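You operate a simulated robot arm through the tools that you are given. There is no shell and no other tool.

You are at the controls of a simulated robot arm. One attempt, no reset.

TASK
Slide the cream and teal tins toward the wall and close them.
Fine: each lid on the tin of its colour; both end off the rubber mat.
Where things are to end (x, y in the base frame): cream tin within 0.05 m of [0.72, 0.21]; teal tin within 0.05 m of [0.54, 0.21].

It is judged by the outcome, as a careful person would: the job done as asked, and still so three seconds after it is handed in. It fails if anything else is knocked over, pushed out of place, dropped, spilled or broken. A push-on lid holds only when it is set on centred and level and pressed home; a screw cap is set on level and turned clockwise until tight.

THE ROBOT
A 6-joint arm with a two-finger gripper, fixed in place. Base frame: the origin is at the foot of the arm, x ahead of it, y to its left, z up; the work surface is at about z = -0.009. Readings come in m, rad, newtons and seconds.
With the tool pointing down near the work surface it reaches from about 0.24 to 0.62 m from the base axis. Its first joint turns from -1.152 to 1.152 rad. Payload 1.37 kg.
The tool frame sits at the grasp point between the pads (the TCP): z along the fingers, y along the line on which they close. The tips reach 0.022 m beyond it. The gripper opens to 0.092 m; its body begins 0.065 m behind the TCP.
Orientation is told as [roll, pitch, yaw] about the base's x, y, z axes, in that order, counted from this pose: with the fingers straight down and closing along the base's y, the tool's x points along the base's -x, its y along +y and its z along -z.

THE INTERFACE
- The arm moves only by the tool step_arm. Its argument "increments" is text: rows parted by semicolons, each of 7 numbers parted by spaces: the shift along the tool's x, y, z in m, then the turn, a rotation vector about the tool's x, y, z in rad, then the closure, from 0 (fully open) to 1 (shut). In form: x y z rx ry rz gripper; .... A call has 1 to 20 rows; each row is the pose to reach, as a shift and turn from the pose commanded when the call began, along the tool's axes at that moment. Rows are played at 5 a second. More than 0.05 m and 0.15 rad between two rows, or a gripper value outside its range, and nothing of the call is played. Where a pose cannot be reached the arm comes as near as it can. A force on the tool above 50 N (or 10 N above the force at the start of the call, whichever is more), or a blocked arm, ends the call early, and 0.2 s more pass. The fingers move at their own pace (about 0.0599 m/s each) and stop on an object; they squeeze with about 26 N. The grip force told is the motor's: it shows also when the fingers shut on nothing. Time passes only in rows, and 0.2 s behind the last, so rows that repeat a pose let the fingers close. The reply holds the time, the measured pose of the TCP, the force on the tool along the base axes, the opening and the grip force, in the units named above and with some noise, with the torque about the TCP (base axes, N m) and any sound that the robot's microphone picked up, and new pictures: "pictures" is both (left out), scene, wrist or none.
- Cameras (640 x 400 px; columns grow to the right, rows downward): "scene" is fixed at [0.0553, -0.4543, 0.5906]; the picture's right is [0.52, -0.85, 0.00], its down [-0.45, -0.27, -0.85] and it looks along [0.73, 0.44, -0.53] (base axes); focal length 320 px, centre (320, 200). "wrist" rides on the gripper at [0.071, 0.019, -0.102] in the tool frame; the picture's right is [-0.26, 0.97, 0.00], its down [-0.75, -0.20, -0.63] and it looks along [-0.60, -0.16, 0.78] (tool axes); focal length 280 px, centre (320, 200). There is no depth. A picture from a camera that has moved, and an enlarged one, comes with that camera's place and axes in the base frame and with its lens.
- enlarge(camera, box): a new picture of the part [left, top, right, bottom] of that camera's present view, enlarged. It takes no simulated time.
- finish_job(): hands the job in; it is judged then, once.

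Nothing tells you positions but the pictures and the camera data. Unless the task says otherwise, let go and move clear before handing in.

The tools are called after "Call:" by a JSON object that holds its "api" and its "payload". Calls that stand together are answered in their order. step_arm: Moves the arm, as the interface text tells. Its arguments: {"type":"object","properties":{"increments":{"type":"string"},"pictures":{"type":"string","enum":["both","scene","wrist","none"]}},"required":["increments"]} The other tools are called the same way: enlarge (camera, box) takes an enlarged picture of a part of a camera's view; finish_job () hands the job in.

At the start:

```text
time: 0.0
position: [0.4508, -0.0459, 0.3583]
tcp_rot: [0.0, 0.001, -0.001]
wrist_force: [0.1, -0.2, -0.4]
wrist_torque: [0.0, -0.03, 0.03]
width: 0.0921
gripper_force: 0.0
```

scene: 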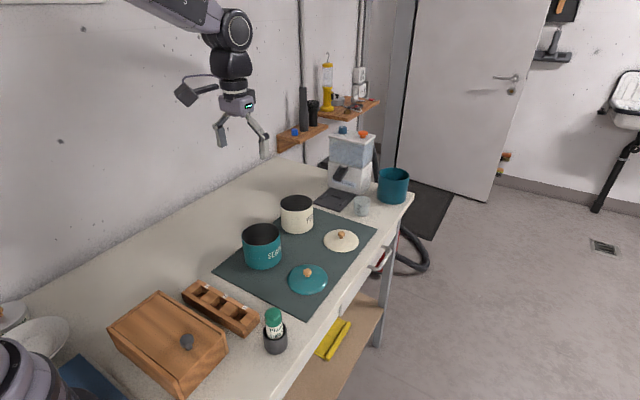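
wrist: 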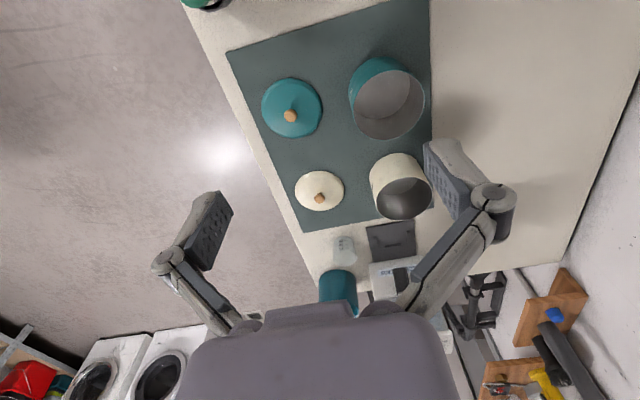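

I see a cream tin and a teal tin standing open on the dark mat, with their lids lying beside them on the mat, nearer the table edge. I'll enlarge both views first to locate them accurately.

Call:
{"api": "enlarge", "payload": {"camera": "scene", "box": [200, 170, 400, 320]}}

Call:
{"api": "enlarge", "payload": {"camera": "wrist", "box": [220, 20, 460, 240]}}

Call:
{"api": "enlarge", "payload": {"camera": "scene", "box": [280, 40, 440, 220]}}

```text
2.67 times, centred on (300, 245) of scene
camera zoom: at [0.0553, -0.4543, 0.5906], right [0.52, -0.85, 0.0], down [-0.45, -0.27, -0.85], along [0.73, 0.44, -0.53], focal length 854 px, centre (373, 80)
```

zoom: 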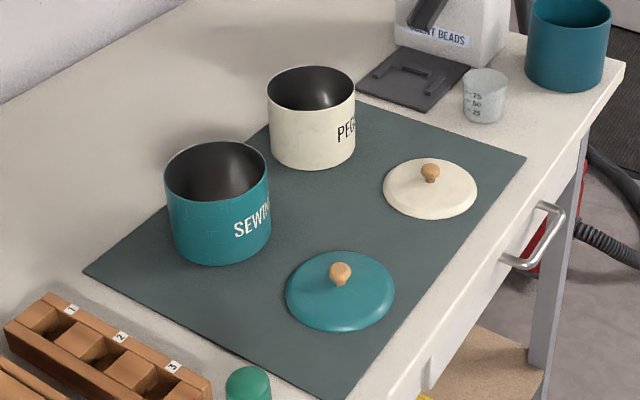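

```text
1.82 times, centred on (340, 130) of wrist
camera zoom: at [0.3797, -0.027, 0.4603], right [0.26, 0.97, 0.0], down [0.75, -0.2, 0.63], along [0.6, -0.16, -0.78], focal length 510 px, centre (284, 327)
```

zoom: 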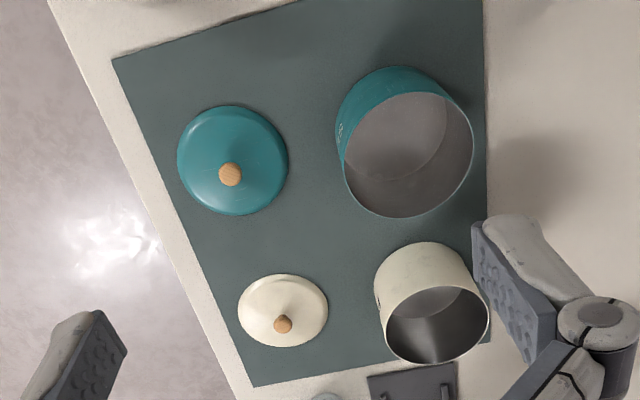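

```text
2.22 times, centred on (360, 130) of scene
camera zoom: at [0.0553, -0.4543, 0.5906], right [0.52, -0.85, 0.0], down [-0.45, -0.27, -0.85], along [0.73, 0.44, -0.53], focal length 712 px, centre (231, 356)
```

zoom: 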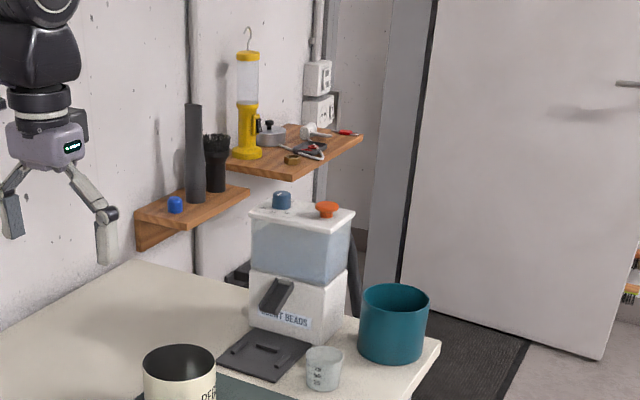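

Lids and tins are all about 0.10 m across, so I will lift the lids by their knobs. I take the teal lid to be at (0.53, -0.12), the teal tin at (0.54, 0.025), the cream lid at (0.71, -0.12) and the cream tin at (0.713, 0.035). I'll close the tins where they stand on the grippy mat and then push them. First I move over the teal lid to see it better.

Call:
{"api": "step_arm", "payload": {"increments": "-0.01 -0.01 0.026 0 0 0 0; -0.02 -0.02 0.052 0 0 0 0; -0.03 -0.03 0.078 0 0 0 0; -0.04 -0.04 0.104 0 0 0 0; -0.05 -0.05 0.13 0 0 0 0; -0.06 -0.06 0.156 0 0 0 0; -0.07 -0.07 0.182 0 0 0 0; -0.08 -0.077 0.208 0 0 0 0; -0.08 -0.077 0.208 0 0 0 0"}}

```text
time: 2.0
position: [0.5302, -0.1228, 0.1494]
tcp_rot: [0.0, 0.0, -0.001]
wrist_force: [0.4, 0.3, -0.1]
wrist_torque: [0.02, 0.04, 0.03]
width: 0.0919
gripper_force: 0.0
camera wrist: at [0.4606, -0.1034, 0.2519], right [0.26, 0.97, 0.0], down [0.75, -0.2, 0.63], along [0.6, -0.16, -0.78], focal length 280 px, centre (320, 200)
```

scene: 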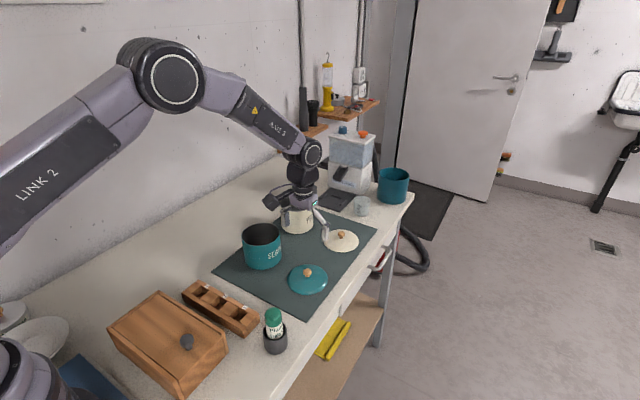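
wrist: 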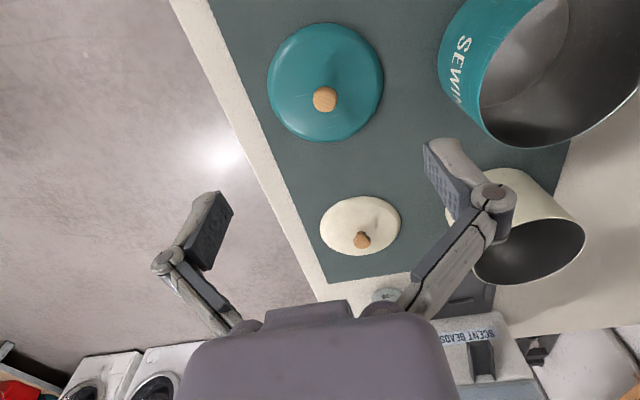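

I'm above the teal lid at 0.15 m, and it sits nearly under the TCP. I'll enlarge both views to fix the knob's position and height.

Call:
{"api": "enlarge", "payload": {"camera": "wrist", "box": [246, 10, 406, 150]}}

Call:
{"api": "enlarge", "payload": {"camera": "scene", "box": [270, 245, 350, 305]}}

```text
2.86 times, centred on (326, 80) of wrist
camera zoom: at [0.4606, -0.1034, 0.2519], right [0.26, 0.97, 0.0], down [0.75, -0.2, 0.63], along [0.6, -0.16, -0.78], focal length 801 px, centre (303, 543)
```

zoom: 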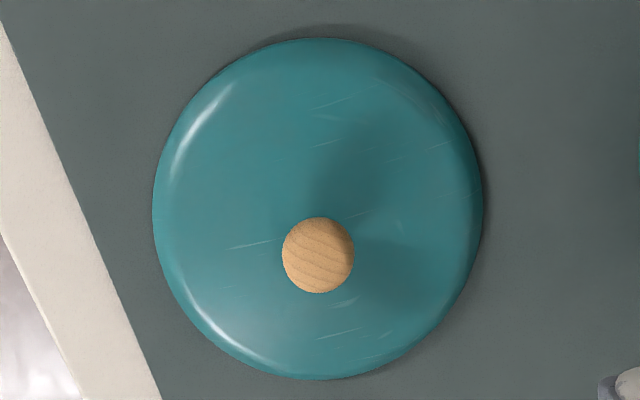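

```text
6.67 times, centred on (310, 275) of scene
camera zoom: at [0.0553, -0.4543, 0.5906], right [0.52, -0.85, 0.0], down [-0.45, -0.27, -0.85], along [0.73, 0.44, -0.53], focal length 2136 px, centre (387, -300)
```

zoom: 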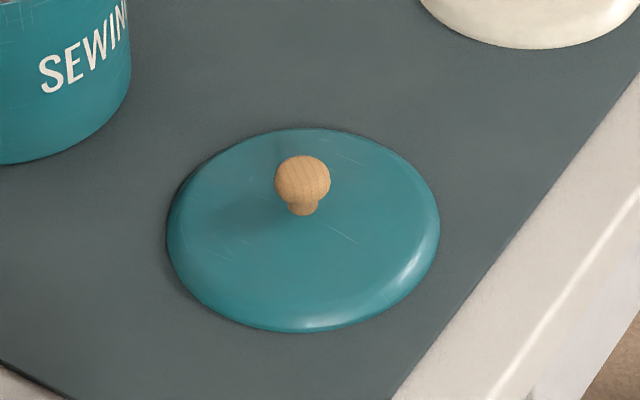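

From the wrist view the teal knob is at about (0.537, -0.119), with the ball centre near z = 0.022. I'll line up over it and come down with the fingers open, stopping just short so I can check.

Call:
{"api": "step_arm", "payload": {"increments": "-0.0064 0.0034 0.02 0 0 0 0; -0.0064 0.0034 0.045 0 0 0 0; -0.0064 0.0034 0.07 0 0 0 0; -0.0064 0.0034 0.09 0 0 0 0; -0.0064 0.0034 0.105 0 0 0 0; -0.0064 0.0034 0.111 0 0 0 0; -0.0064 0.0034 0.111 0 0 0 0"}}

Call:
{"api": "enlarge", "payload": {"camera": "scene", "box": [250, 200, 370, 300]}}

Call:
{"api": "enlarge", "payload": {"camera": "wrist", "box": [180, 60, 480, 260]}}

```text
time: 3.6
position: [0.5372, -0.1188, 0.0396]
tcp_rot: [0.0, 0.0, -0.001]
wrist_force: [0.2, 0.4, 0.7]
wrist_torque: [-0.01, -0.01, -0.01]
width: 0.0921
gripper_force: 0.2
camera wrist: at [0.4662, -0.1008, 0.141], right [0.26, 0.96, 0.0], down [0.75, -0.2, 0.63], along [0.6, -0.16, -0.78], focal length 280 px, centre (320, 200)
```

scene: 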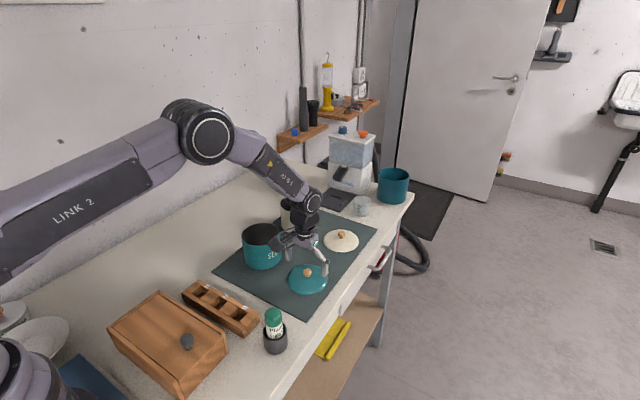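
wrist: 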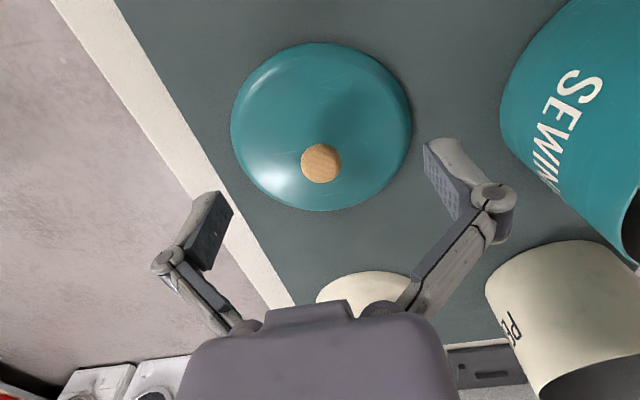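

```text
4.00 times, centred on (310, 250) of scene
camera zoom: at [0.0553, -0.4543, 0.5906], right [0.52, -0.85, 0.0], down [-0.45, -0.27, -0.85], along [0.73, 0.44, -0.53], focal length 1282 px, centre (360, 0)
```

zoom: 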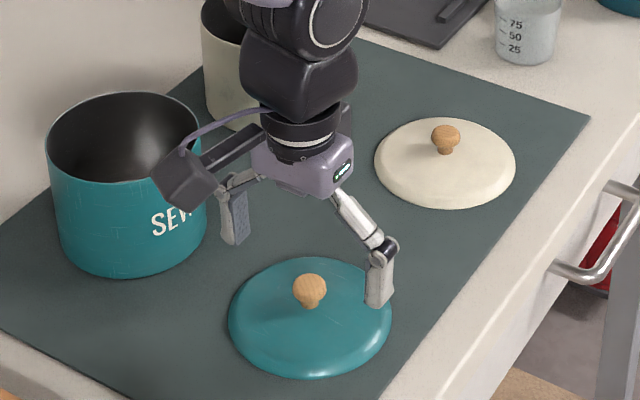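

```text
2.00 times, centred on (330, 160) of wrist
camera zoom: at [0.4662, -0.1008, 0.141], right [0.26, 0.96, 0.0], down [0.75, -0.2, 0.63], along [0.6, -0.16, -0.78], focal length 561 px, centre (300, 280)
```

zoom: 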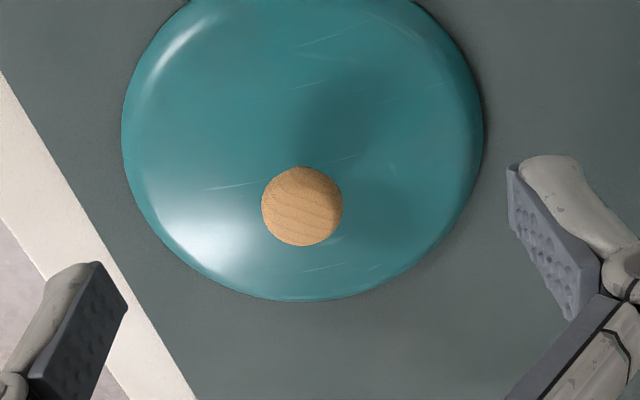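

The knob is centred under the gripper to within a millimetre or two. I'll go down 7 mm more and close on the ball.

Call:
{"api": "step_arm", "payload": {"increments": "0 0 0.004 0 0 0 0; 0 0 0.0075 0 0 0 0; 0 0 0.0075 0 0 0 1; 0 0 0.0075 0 0 0 1; 0 0 0.0075 0 0 0 1; 0 0 0.0075 0 0 0 1; 0 0 0.0075 0 0 0 1; 0 0 0.0075 0 0 0 1"}}

Call:
{"api": "enlarge", "payload": {"camera": "wrist", "box": [180, 60, 480, 260]}}

```text
time: 5.4
position: [0.5359, -0.1194, 0.0317]
tcp_rot: [0.001, -0.002, -0.001]
wrist_force: [-0.6, -0.4, 3.0]
wrist_torque: [-0.02, 0.0, 0.02]
width: 0.0199
gripper_force: 25.9
camera wrist: at [0.4665, -0.1007, 0.1338], right [0.26, 0.97, 0.0], down [0.75, -0.2, 0.63], along [0.6, -0.16, -0.78], focal length 280 px, centre (320, 200)
```

scene: 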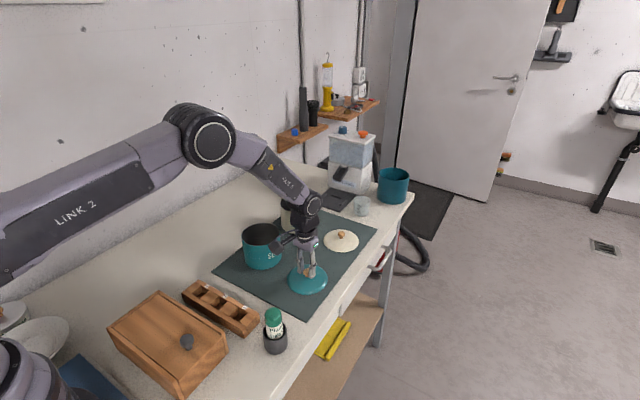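
wrist: 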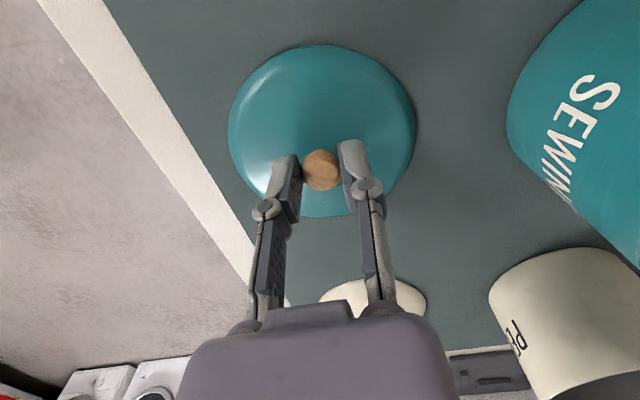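

```text
2.00 times, centred on (330, 160) of wrist
camera zoom: at [0.4665, -0.1007, 0.1338], right [0.26, 0.97, 0.0], down [0.75, -0.2, 0.63], along [0.6, -0.16, -0.78], focal length 561 px, centre (300, 280)
```

zoom: 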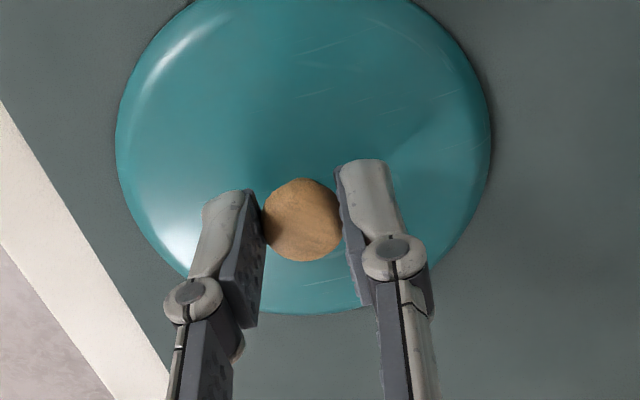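

The knob is firmly held, 19.9 mm between the pads and centred on the TCP. I'll lift the lid and draw it back a little so the wrist camera sees the whole teal tin rim.

Call:
{"api": "step_arm", "payload": {"increments": "0 0 -0.01 0 0 0 1; 0 0 -0.03 0 0 0 1; 0.01 0 -0.06 0 0 0 1; 0.02 0 -0.09 0 0 0 1; 0.035 0 -0.12 0 0 0 1; 0.05 0 -0.15 0 0 0 1; 0.055 0 -0.168 0 0 0 1; 0.055 0 -0.168 0 0 0 1; 0.055 0 -0.168 0 0 0 1"}}

Call:
{"api": "enlarge", "payload": {"camera": "wrist", "box": [400, 20, 640, 220]}}

Call:
{"api": "enlarge", "payload": {"camera": "scene", "box": [220, 130, 360, 280]}}

```text
time: 7.4
position: [0.4815, -0.1204, 0.1998]
tcp_rot: [0.0, -0.001, 0.0]
wrist_force: [-0.2, 0.4, 0.2]
wrist_torque: [0.0, 0.01, 0.0]
width: 0.0197
gripper_force: 25.8
camera wrist: at [0.4107, -0.1011, 0.302], right [0.26, 0.96, 0.0], down [0.75, -0.2, 0.63], along [0.6, -0.16, -0.78], focal length 280 px, centre (320, 200)
```

scene: 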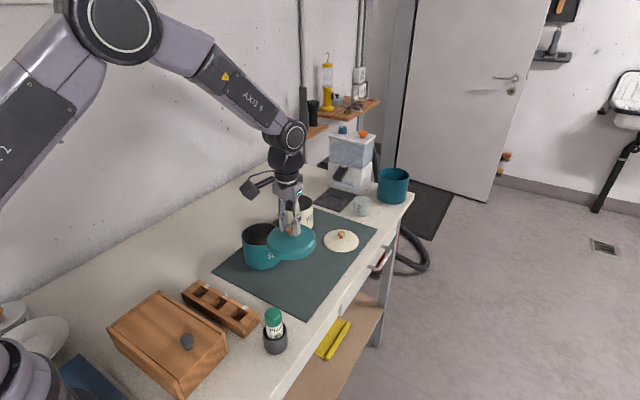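
wrist: 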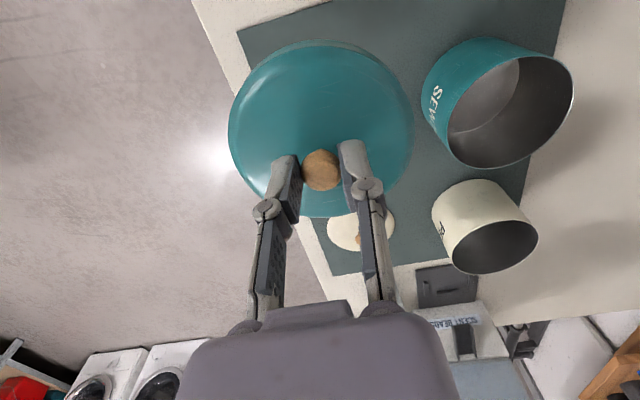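

```text
2.00 times, centred on (520, 120) of wrist
camera zoom: at [0.4107, -0.1011, 0.302], right [0.26, 0.96, 0.0], down [0.75, -0.2, 0.63], along [0.6, -0.16, -0.78], focal length 561 px, centre (-80, 360)
```

zoom: 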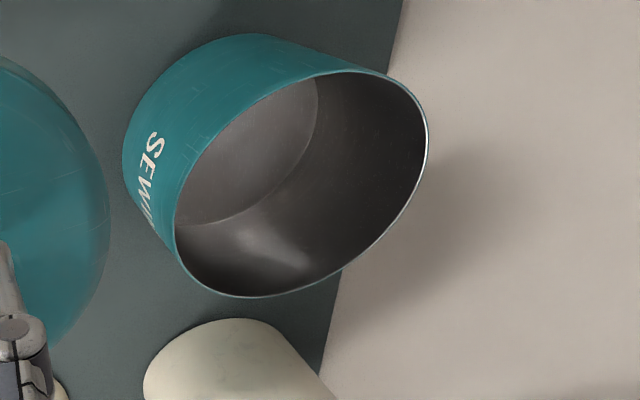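

```text
2.67 times, centred on (290, 205) of scene
camera zoom: at [0.0553, -0.4543, 0.5906], right [0.52, -0.85, 0.0], down [-0.45, -0.27, -0.85], along [0.73, 0.44, -0.53], focal length 854 px, centre (400, 187)
```

zoom: 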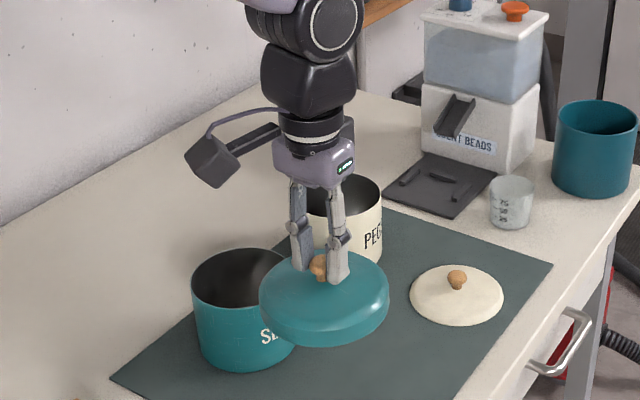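

The lid is held and hanging level. Two wrist views put the teal tin's centre at about (0.5415, 0.027) with its rim near z = 0.075. I'll carry the lid over and hover a couple of centimetres above the rim to check alignment.

Call:
{"api": "step_arm", "payload": {"increments": "-0.01 0.03 0 0 0 0 1; -0.02 0.06 0 0 0 0 1; -0.035 0.09 0 0 0 0 1; -0.048 0.12 0 0 0 0 1; -0.0593 0.1465 0 0 0 0 1; -0.0593 0.1465 0.025 0 0 0 1; -0.0593 0.1465 0.05 0 0 0 1; -0.0593 0.1465 0.065 0 0 0 1; -0.0593 0.1465 0.065 0 0 0 1; -0.0593 0.1465 0.065 0 0 0 1"}}

Call:
{"api": "enlarge", "payload": {"camera": "scene", "box": [220, 190, 316, 280]}}

Call:
{"api": "enlarge", "payload": {"camera": "wrist", "box": [180, 0, 480, 230]}}

```text
time: 9.6
position: [0.5401, 0.0261, 0.1349]
tcp_rot: [0.0, -0.001, 0.001]
wrist_force: [0.9, -0.2, 0.2]
wrist_torque: [-0.01, -0.01, -0.01]
width: 0.0201
gripper_force: 25.7
camera wrist: at [0.4704, 0.0453, 0.2371], right [0.26, 0.97, 0.0], down [0.75, -0.2, 0.62], along [0.6, -0.16, -0.78], focal length 280 px, centre (320, 200)
```

scene: 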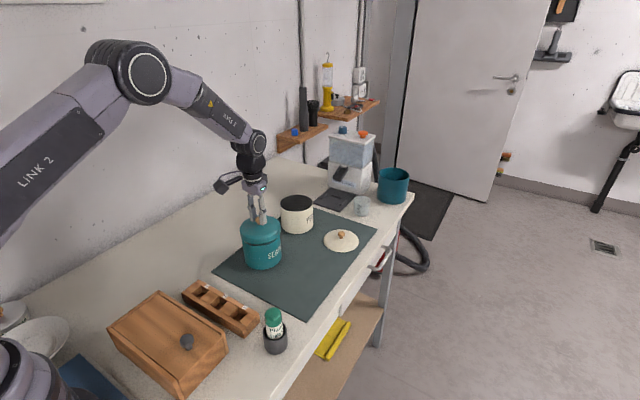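
wrist: 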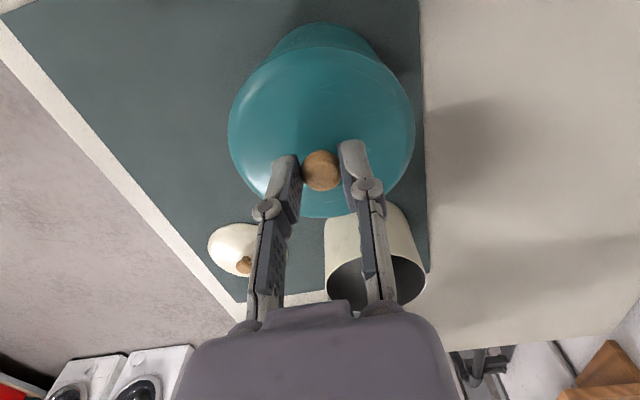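

```text
4.44 times, centred on (268, 235) of scene
camera zoom: at [0.0553, -0.4543, 0.5906], right [0.52, -0.85, 0.0], down [-0.45, -0.27, -0.85], along [0.73, 0.44, -0.53], focal length 1424 px, centre (551, 44)
```

zoom: 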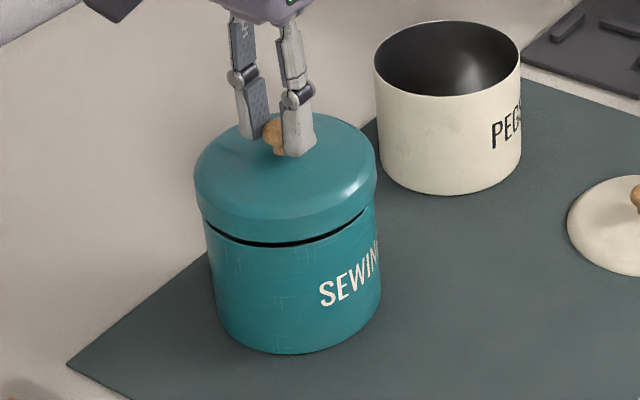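

```text
1.74 times, centred on (330, 115) of wrist
camera zoom: at [0.4704, 0.0453, 0.2371], right [0.26, 0.97, 0.0], down [0.75, -0.2, 0.62], along [0.6, -0.16, -0.78], focal length 488 px, centre (303, 348)
```

zoom: 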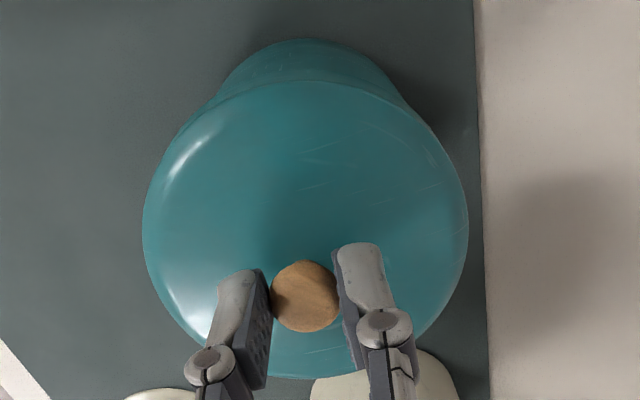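

The lid is hovering over the tin, and in the scene view the left and right edges line up. I'll zoom further to check the last millimetres.

Call:
{"api": "enlarge", "payload": {"camera": "wrist", "box": [220, 10, 420, 110]}}

Call:
{"api": "enlarge", "payload": {"camera": "scene", "box": [236, 206, 288, 274]}}

```text
3.20 times, centred on (320, 60) of wrist
camera zoom: at [0.4704, 0.0453, 0.2371], right [0.26, 0.97, 0.0], down [0.75, -0.2, 0.62], along [0.6, -0.16, -0.78], focal length 897 px, centre (320, 648)
```

zoom: 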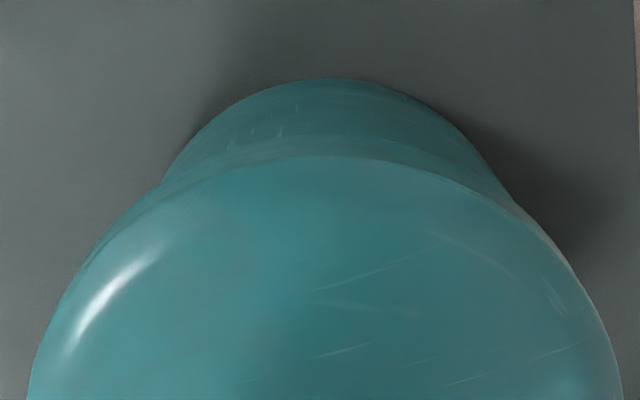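

```text
5.88 times, centred on (262, 240) of scene
camera zoom: at [0.0553, -0.4543, 0.5906], right [0.52, -0.85, 0.0], down [-0.45, -0.27, -0.85], along [0.73, 0.44, -0.53], focal length 1885 px, centre (661, -35)
```

zoom: 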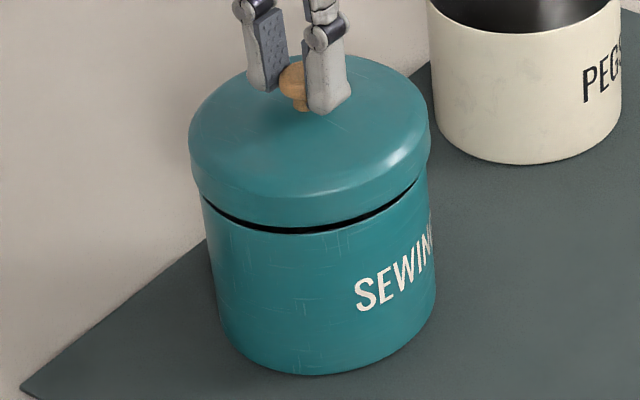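

Scene and wrist views disagree slightly on heights, so I'll zoom tighter before committing.

Call:
{"api": "enlarge", "payload": {"camera": "scene", "box": [248, 196, 284, 222]}}

Call:
{"api": "enlarge", "payload": {"camera": "scene", "box": [236, 218, 288, 250]}}

Call:
{"api": "enlarge", "payload": {"camera": "scene", "box": [210, 130, 310, 250]}}

```text
15.38 times, centred on (266, 209) of scene
camera zoom: at [0.0553, -0.4543, 0.5906], right [0.52, -0.85, 0.0], down [-0.45, -0.27, -0.85], along [0.73, 0.44, -0.53], focal length 4929 px, centre (1151, 62)
```

zoom: 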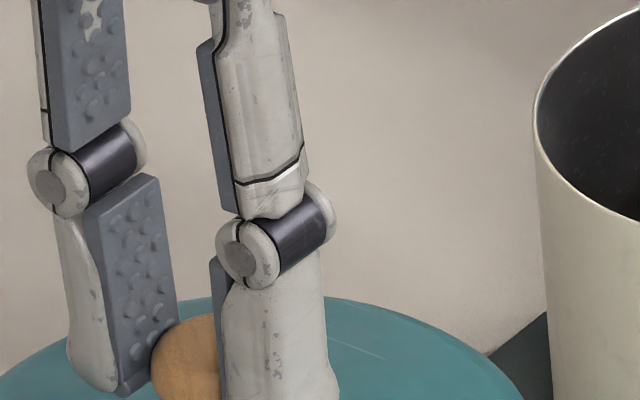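

```text
12.31 times, centred on (262, 234) of scene
camera zoom: at [0.0553, -0.4543, 0.5906], right [0.52, -0.85, 0.0], down [-0.45, -0.27, -0.85], along [0.73, 0.44, -0.53], focal length 3944 px, centre (1034, -218)
```

zoom: 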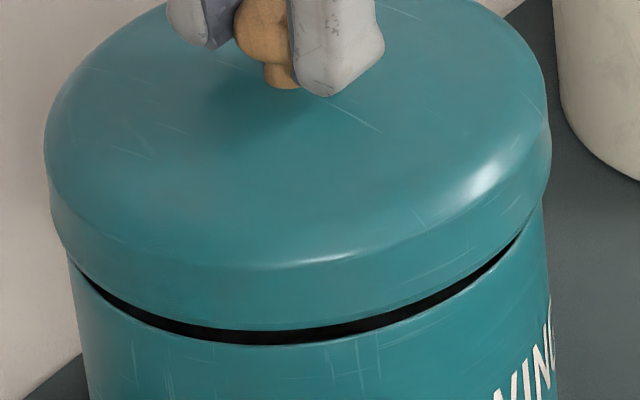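

```text
3.33 times, centred on (260, 190) of scene
camera zoom: at [0.0553, -0.4543, 0.5906], right [0.52, -0.85, 0.0], down [-0.45, -0.27, -0.85], along [0.73, 0.44, -0.53], focal length 1068 px, centre (520, 233)
```

zoom: 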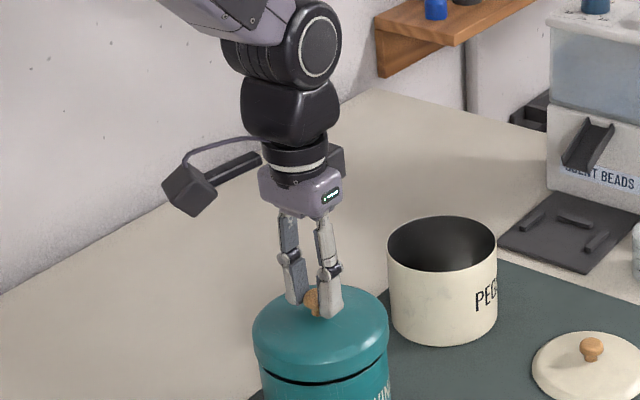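

I'll look closer at the near edge in the wrist view, where both the lid's skirt and the tin body show.

Call:
{"api": "enlarge", "payload": {"camera": "wrist", "box": [260, 25, 390, 85]}}

Call:
{"api": "enlarge", "payload": {"camera": "wrist", "box": [240, 140, 400, 240]}}

```text
4.92 times, centred on (325, 55) of wrist
camera zoom: at [0.4704, 0.0453, 0.2371], right [0.26, 0.97, 0.0], down [0.75, -0.2, 0.62], along [0.6, -0.16, -0.78], focal length 1380 px, centre (295, 914)
```

zoom: 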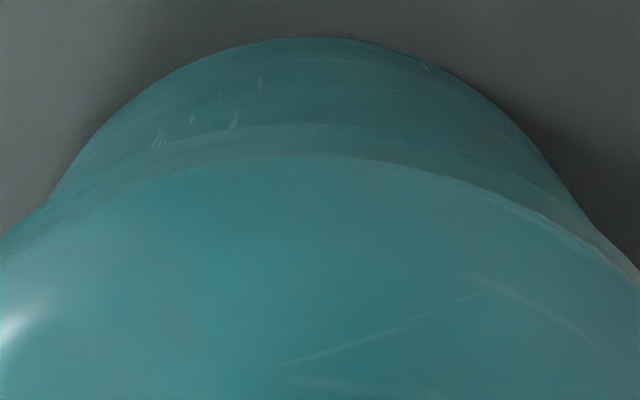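

```text
4.00 times, centred on (320, 190) of wrist
camera zoom: at [0.4704, 0.0453, 0.2371], right [0.26, 0.97, 0.0], down [0.75, -0.2, 0.62], along [0.6, -0.16, -0.78], focal length 1122 px, centre (320, 240)
```

zoom: 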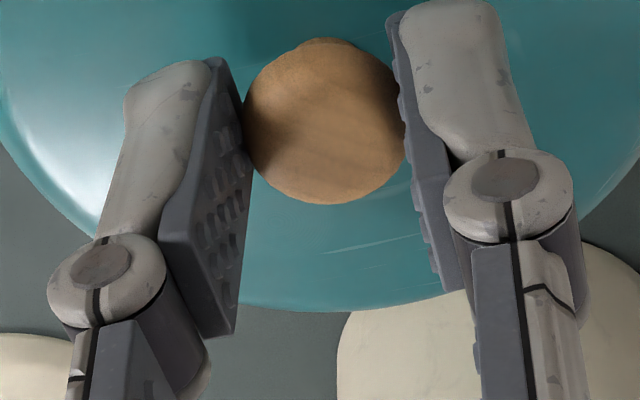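

The lid turns out to have a skirt about 17 mm deep that was hidden in the mat, which explains the height mismatch. Its axis sits about 3 mm ahead of the TCP, and the tin is about 1 mm in x and 3 mm in y further on. I'll shift by that and lower until the skirt just overlaps the rim.

Call:
{"api": "step_arm", "payload": {"increments": "-0.0013 0.0028 0 0 0 0 1; -0.0013 0.0028 0.003 0 0 0 1; -0.0013 0.0028 0.006 0 0 0 1; -0.0013 0.0028 0.009 0 0 0 1; -0.0013 0.0028 0.012 0 0 0 1; -0.0013 0.0028 0.012 0 0 0 1; -0.0013 0.0028 0.012 0 0 0 1"}}

Call:
{"api": "enlarge", "payload": {"camera": "scene", "box": [236, 215, 288, 275]}}

Call:
{"api": "enlarge", "payload": {"camera": "wrist", "box": [220, 10, 420, 110]}}

```text
time: 11.2
position: [0.5424, 0.0295, 0.1225]
tcp_rot: [-0.001, -0.001, -0.001]
wrist_force: [-0.1, -0.5, -1.0]
wrist_torque: [0.03, 0.02, 0.0]
width: 0.02
gripper_force: 26.3
camera wrist: at [0.4715, 0.0485, 0.2249], right [0.26, 0.97, 0.0], down [0.75, -0.2, 0.62], along [0.6, -0.16, -0.78], focal length 280 px, centre (320, 200)
```

scene: 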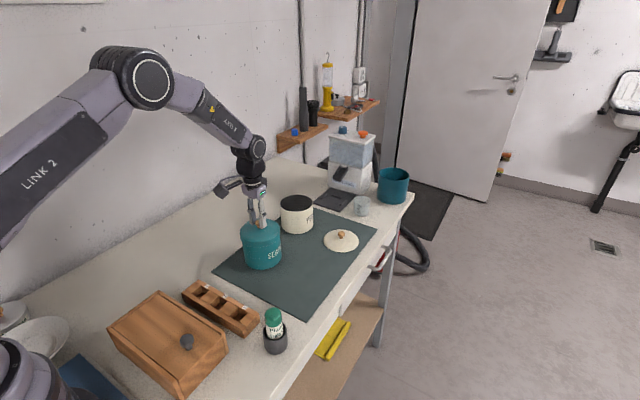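
wrist: 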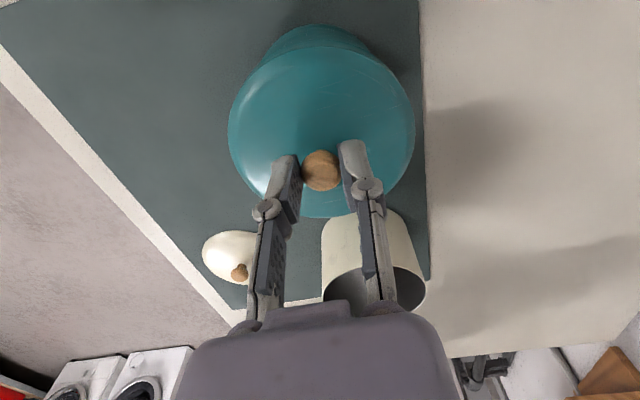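

```text
6.67 times, centred on (262, 245) of scene
camera zoom: at [0.0553, -0.4543, 0.5906], right [0.52, -0.85, 0.0], down [-0.45, -0.27, -0.85], along [0.73, 0.44, -0.53], focal length 2136 px, centre (707, -100)
```

zoom: 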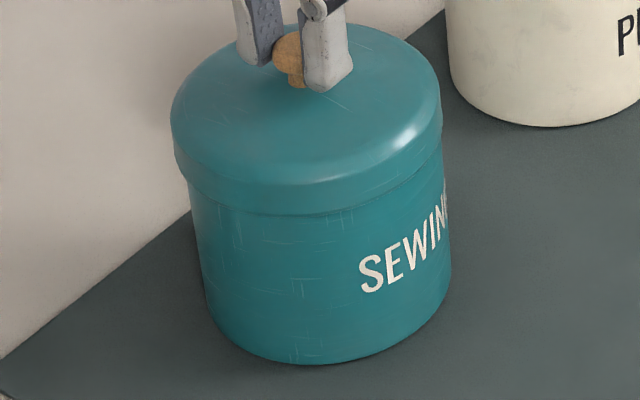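

```text
3.20 times, centred on (320, 60) of wrist
camera zoom: at [0.4715, 0.0485, 0.2249], right [0.26, 0.97, 0.0], down [0.75, -0.2, 0.62], along [0.6, -0.16, -0.78], focal length 897 px, centre (320, 648)
```

zoom: 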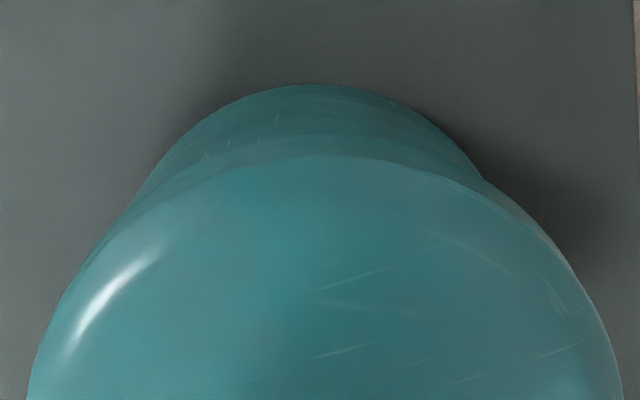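

The skirt now overlaps the rim all round. I'll take tight zooms of the left and right edges in both views to check centring before seating it.

Call:
{"api": "enlarge", "payload": {"camera": "scene", "box": [234, 224, 250, 264]}}

Call:
{"api": "enlarge", "payload": {"camera": "scene", "box": [272, 220, 288, 260]}}

Call:
{"api": "enlarge", "payload": {"camera": "wrist", "box": [230, 20, 310, 100]}}

Call:
{"api": "enlarge", "payload": {"camera": "wrist", "box": [340, 20, 420, 100]}}

```text
10.00 times, centred on (242, 244) of scene
camera zoom: at [0.0553, -0.4543, 0.5906], right [0.52, -0.85, 0.0], down [-0.45, -0.27, -0.85], along [0.73, 0.44, -0.53], focal length 3204 px, centre (1100, -240)
```

zoom: 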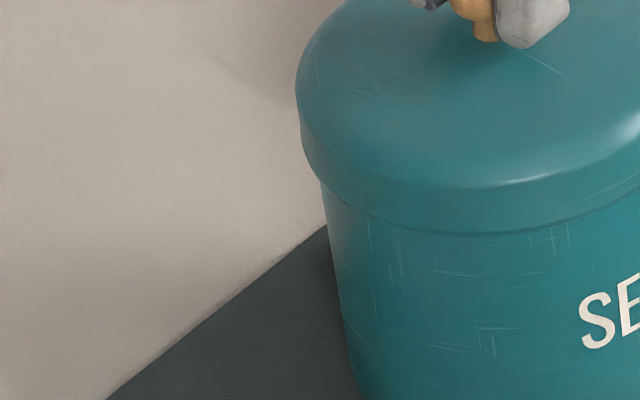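

```text
10.00 times, centred on (280, 240) of scene
camera zoom: at [0.0553, -0.4543, 0.5906], right [0.52, -0.85, 0.0], down [-0.45, -0.27, -0.85], along [0.73, 0.44, -0.53], focal length 3204 px, centre (720, -200)
```

zoom: 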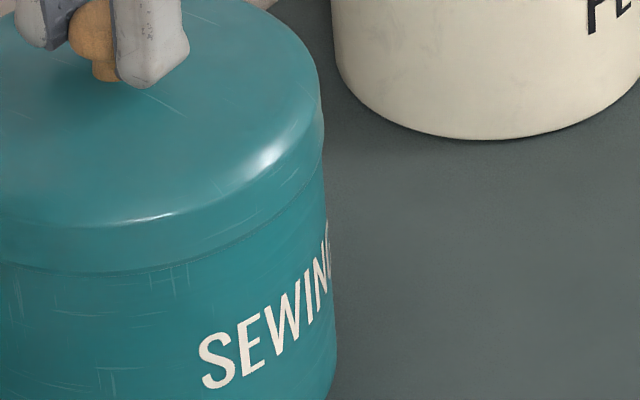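

```text
5.00 times, centred on (270, 60) of wrist
camera zoom: at [0.4715, 0.0485, 0.2249], right [0.26, 0.97, 0.0], down [0.75, -0.2, 0.62], along [0.6, -0.16, -0.78], focal length 1402 px, centre (570, 900)
```

zoom: 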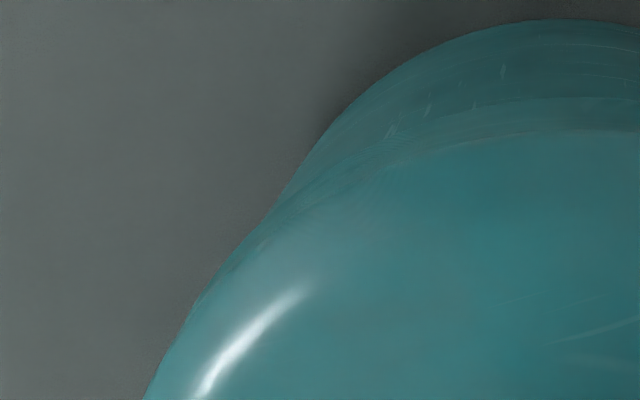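

```text
5.00 times, centred on (380, 60) of wrist
camera zoom: at [0.4715, 0.0485, 0.2249], right [0.26, 0.97, 0.0], down [0.75, -0.2, 0.62], along [0.6, -0.16, -0.78], focal length 1402 px, centre (20, 900)
```

zoom: 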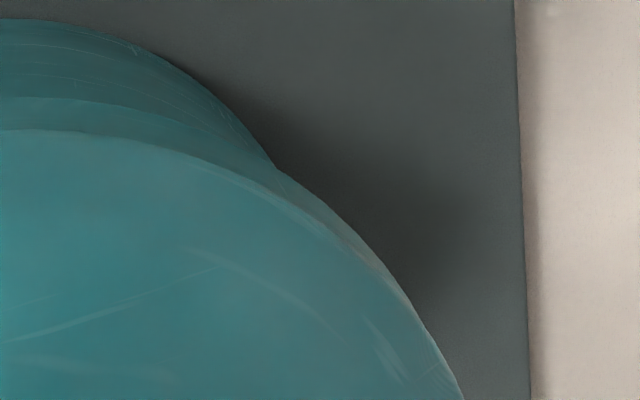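

Both views now agree to within about 1 to 1.5 mm. I'll trim by 1 mm and lower slowly, watching force and torque for even contact.

Call:
{"api": "step_arm", "payload": {"increments": "-0.0007 -0.001 0 0 0 0 1; -0.0007 -0.001 0.002 0 0 0 1; -0.0007 -0.001 0.004 0 0 0 1; -0.0007 -0.001 0.006 0 0 0 1; -0.0007 -0.001 0.008 0 0 0 1; -0.0007 -0.001 0.010 0 0 0 1; -0.0007 -0.001 0.010 0 0 0 1", "pictures": "scene"}}

Call:
{"api": "enlarge", "payload": {"camera": "scene", "box": [236, 215, 288, 275]}}

```text
time: 12.8
position: [0.5438, 0.0282, 0.114]
tcp_rot: [-0.002, -0.002, -0.002]
wrist_force: [-9.8, -4.6, 18.9]
wrist_torque: [-0.1, 0.42, 0.03]
width: 0.0199
gripper_force: 26.5
heard: snap
```

scene: 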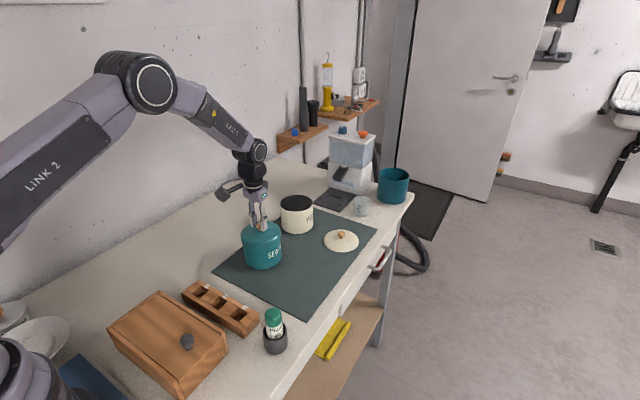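

```text
6.67 times, centred on (262, 245) of scene
camera zoom: at [0.0552, -0.4543, 0.5906], right [0.52, -0.85, 0.0], down [-0.45, -0.27, -0.85], along [0.73, 0.44, -0.53], focal length 2136 px, centre (707, -100)
```

zoom: 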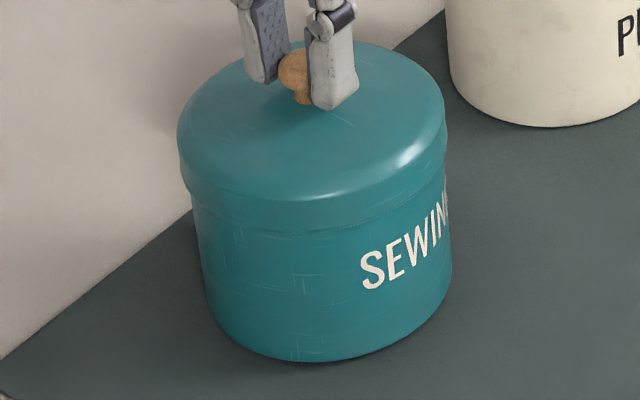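

A snap was heard, and the lid sits level and centred on the teal tin. I'll ease the residual side load, open the fingers and rise to inspect it.

Call:
{"api": "step_arm", "payload": {"increments": "0.001 -0.0005 -0.001 0 0 0 1; 0.001 -0.0005 -0.001 0 0 0 1; 0.001 -0.0005 -0.001 0 0 0 0.4; 0.001 -0.0005 -0.001 0 0 0 0.4; 0.001 -0.0005 -0.001 0 0 0 0.4; 0.001 -0.0005 -0.02 0 0 0 0.4; 0.001 -0.0005 -0.045 0 0 0 0.4; 0.001 -0.0005 -0.06 0 0 0 1; 0.001 -0.0005 -0.06 0 0 0 1; 0.001 -0.0005 -0.06 0 0 0 1"}}

Call:
{"api": "enlarge", "payload": {"camera": "scene", "box": [236, 215, 288, 275]}}

Call:
{"api": "enlarge", "payload": {"camera": "wrist", "box": [220, 10, 420, 160]}}

```text
time: 15.0
position: [0.5432, 0.0284, 0.1729]
tcp_rot: [-0.003, 0.001, 0.0]
wrist_force: [0.1, 0.1, 0.1]
wrist_torque: [-0.02, -0.05, 0.0]
width: 0.0
gripper_force: 25.7
camera wrist: at [0.4719, 0.047, 0.2749], right [0.26, 0.97, 0.0], down [0.75, -0.2, 0.63], along [0.6, -0.16, -0.78], focal length 280 px, centre (320, 200)
```

scene: 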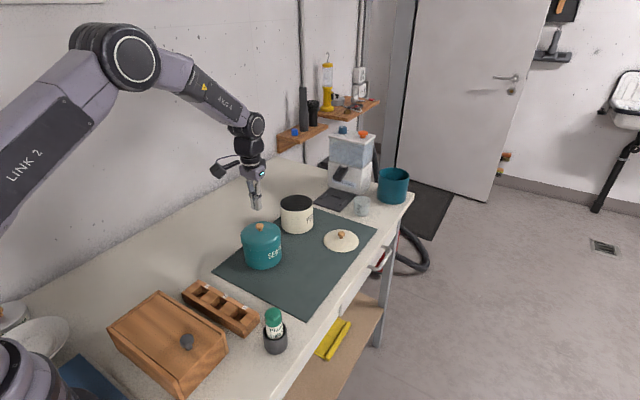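
wrist: 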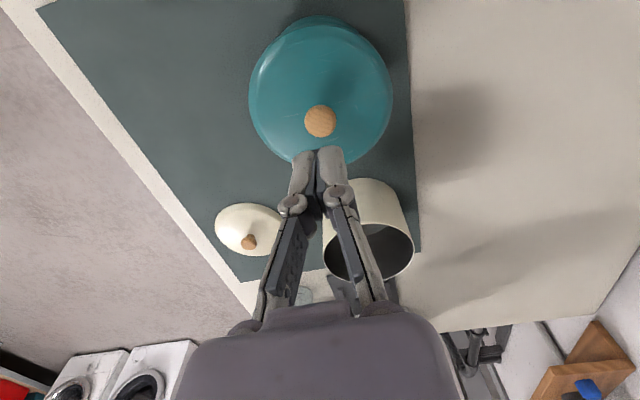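

```text
6.67 times, centred on (262, 245) of scene
camera zoom: at [0.0553, -0.4543, 0.5906], right [0.52, -0.85, 0.0], down [-0.45, -0.27, -0.85], along [0.73, 0.44, -0.53], focal length 2136 px, centre (707, -100)
```

zoom: 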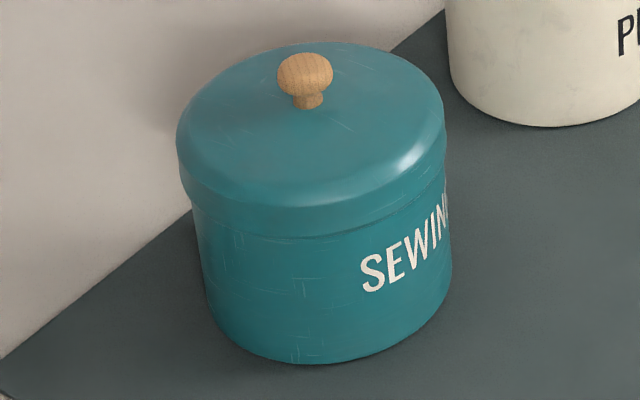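

```text
2.67 times, centred on (320, 85) of wrist
camera zoom: at [0.4719, 0.047, 0.2749], right [0.26, 0.97, 0.0], down [0.75, -0.2, 0.63], along [0.6, -0.16, -0.78], focal length 748 px, centre (320, 507)
```

zoom: 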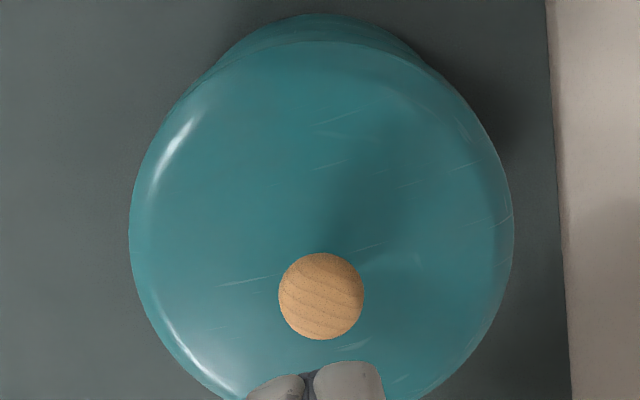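

The teal lid sits level. I'll confirm it is home by pressing gently on the knob with the closed fingertips.

Call:
{"api": "step_arm", "payload": {"increments": "0 0 0.02 0 0 0 1; 0 0 0.034 0 0 0 1; 0 0 0.037 0 0 0 1; 0 0 0.039 0 0 0 1; 0 0 0.041 0 0 0 1; 0 0 0.041 0 0 0 1", "pictures": "scene"}}

Call:
{"api": "enlarge", "payload": {"camera": "scene", "box": [236, 200, 288, 260]}}

```text
time: 16.4
position: [0.5424, 0.028, 0.1323]
tcp_rot: [0.001, 0.0, -0.001]
wrist_force: [0.3, -0.1, -0.2]
wrist_torque: [0.0, 0.0, 0.0]
width: 0.0
gripper_force: 26.4
```

scene: 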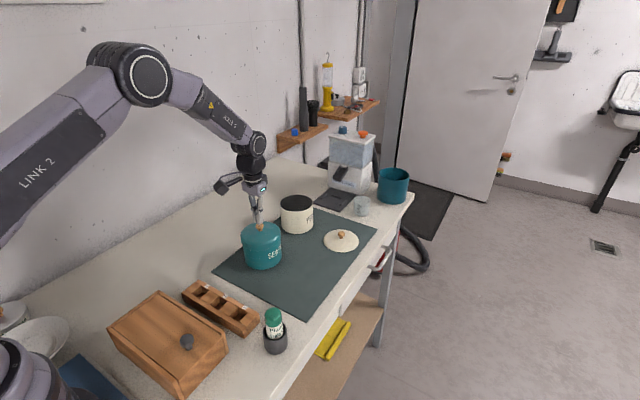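

```text
6.67 times, centred on (262, 230) of scene
camera zoom: at [0.0553, -0.4543, 0.5906], right [0.52, -0.85, 0.0], down [-0.45, -0.27, -0.85], along [0.73, 0.44, -0.53], focal length 2136 px, centre (707, 0)
```

zoom: 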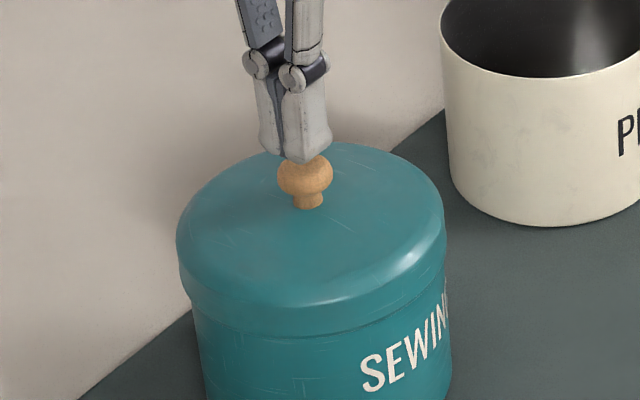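

Fingertips are just above the knob. I'll press on in 1 mm steps.

Call:
{"api": "step_arm", "payload": {"increments": "-0.001 0 0.002 0 0 0 1; -0.001 0 0.003 0 0 0 1; -0.001 0 0.004 0 0 0 1; -0.001 0 0.005 0 0 0 1; -0.001 0 0.005 0 0 0 1", "pictures": "none"}}

```text
time: 17.6
position: [0.5428, 0.0274, 0.1277]
tcp_rot: [0.001, -0.001, -0.001]
wrist_force: [0.4, -0.7, -0.8]
wrist_torque: [0.01, -0.01, -0.01]
width: 0.0003
gripper_force: 25.9
```

Call:
{"api": "step_arm", "payload": {"increments": "0 0 0.001 0 0 0 1; 0 0 0.002 0 0 0 1; 0 0 0.003 0 0 0 1; 0 0 0.004 0 0 0 1; 0 0 0.004 0 0 0 1", "pictures": "none"}}

```text
time: 18.8
position: [0.5429, 0.0281, 0.1235]
tcp_rot: [-0.001, -0.001, 0.0]
wrist_force: [-1.2, -0.9, 3.1]
wrist_torque: [0.04, 0.02, -0.03]
width: 0.006
gripper_force: 25.7
```

The fingertips start to straddle the knob rather than press it, so I'll leave it there: the lid snapped home and took about 19 N level. Next I lift, turn the gripper a quarter turn so the two open fingers form a cradle along x, and go behind (-y of) the teal tin to push it.

Call:
{"api": "step_arm", "payload": {"increments": "0 0 -0.02 0 0 0 1; 0 0 -0.056 0 0 0 1; 0 -0.007 -0.056 0 0 -0.131 0.35; 0 -0.015 -0.056 0 0 -0.262 0.35; 0 -0.022 -0.056 0 0 -0.393 0.35; 0 -0.03 -0.056 0 0 -0.524 0.35; 0 -0.037 -0.056 0 0 -0.654 0.35; 0 -0.045 -0.056 0 0 -0.785 0.35; 0 -0.052 -0.056 0 0 -0.916 0.35; 0 -0.06 -0.056 0 0 -1.047 0.35; 0 -0.067 -0.056 0 0 -1.178 0.35; 0 -0.075 -0.056 0 0 -1.309 0.35; 0 -0.082 -0.056 0 0 -1.44 0.35; 0 -0.09 -0.056 0 0 -1.5708 0.35; 0 -0.09 -0.056 0 0 -1.5708 0.35"}}

```text
time: 22.0
position: [0.543, -0.0621, 0.1779]
tcp_rot: [-0.001, 0.0, 1.574]
wrist_force: [0.2, 0.0, -0.1]
wrist_torque: [0.01, 0.01, 0.04]
width: 0.0595
gripper_force: 0.0
camera wrist: at [0.5239, -0.1329, 0.2811], right [-0.97, 0.26, 0.0], down [0.2, 0.75, 0.62], along [0.16, 0.6, -0.78], focal length 280 px, centre (320, 200)
```

scene: 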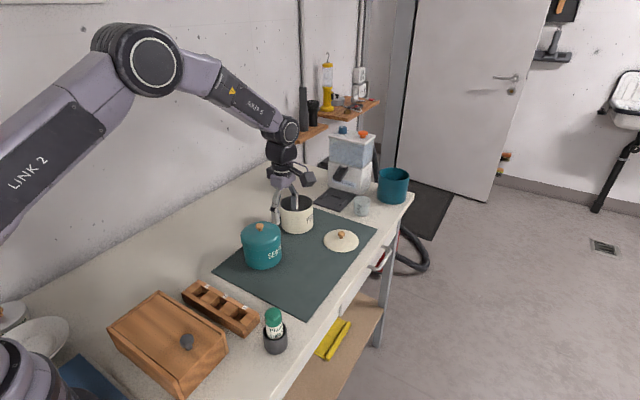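
wrist: 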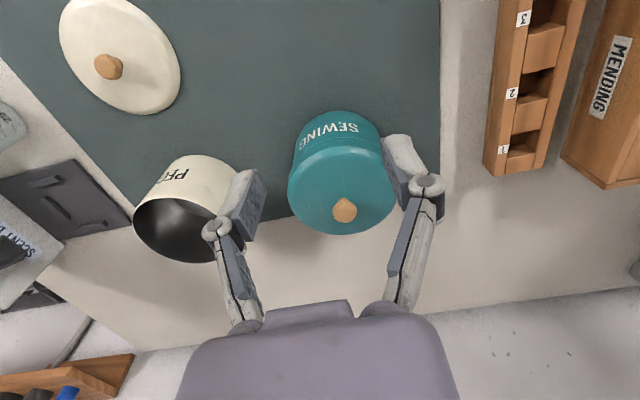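

The teal tin is straight ahead of the gripper with clear space to descend behind it. I'll go down to about 1 cm fingertip clearance over the mat.

Call:
{"api": "step_arm", "payload": {"increments": "0 0 0.03 0 0 0 0.35; 0 0 0.06 0 0 0 0.35; 0 0 0.09 0 0 0 0.35; 0 0 0.115 0 0 0 0.35; 0 0 0.135 0 0 0 0.35; 0 0 0.15 0 0 0 0.35; 0 0 0.15 0 0 0 0.35"}}

Call:
{"api": "enlarge", "payload": {"camera": "scene", "box": [220, 180, 340, 290]}}

```text
time: 23.6
position: [0.5425, -0.0608, 0.0284]
tcp_rot: [0.0, 0.0, 1.57]
wrist_force: [0.0, 0.6, 0.1]
wrist_torque: [0.0, 0.0, 0.01]
width: 0.0599
gripper_force: 0.0
camera wrist: at [0.5242, -0.1325, 0.131], right [-0.97, 0.26, 0.0], down [0.2, 0.75, 0.62], along [0.16, 0.6, -0.78], focal length 280 px, centre (320, 200)
```

scene: 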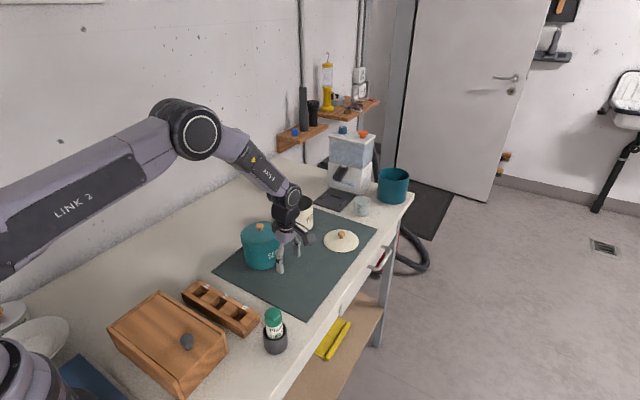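
wrist: 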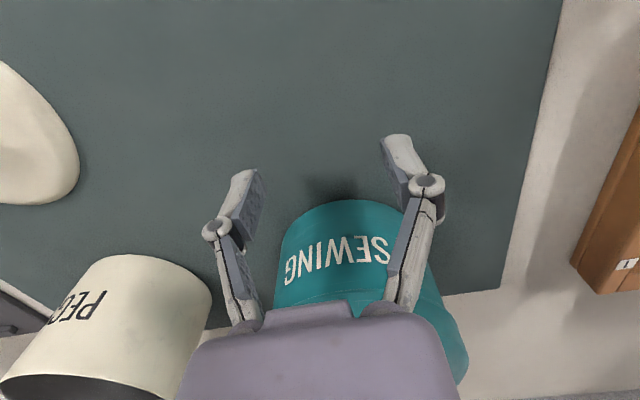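

```text
3.64 times, centred on (280, 235) of scene
camera zoom: at [0.0553, -0.4543, 0.5906], right [0.52, -0.85, 0.0], down [-0.45, -0.27, -0.85], along [0.73, 0.44, -0.53], focal length 1165 px, centre (466, 73)
```

zoom: 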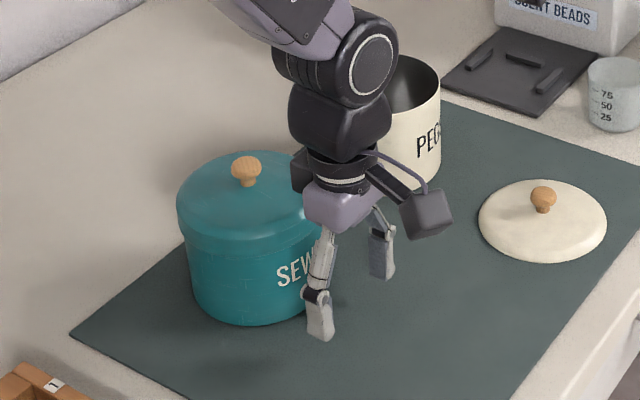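

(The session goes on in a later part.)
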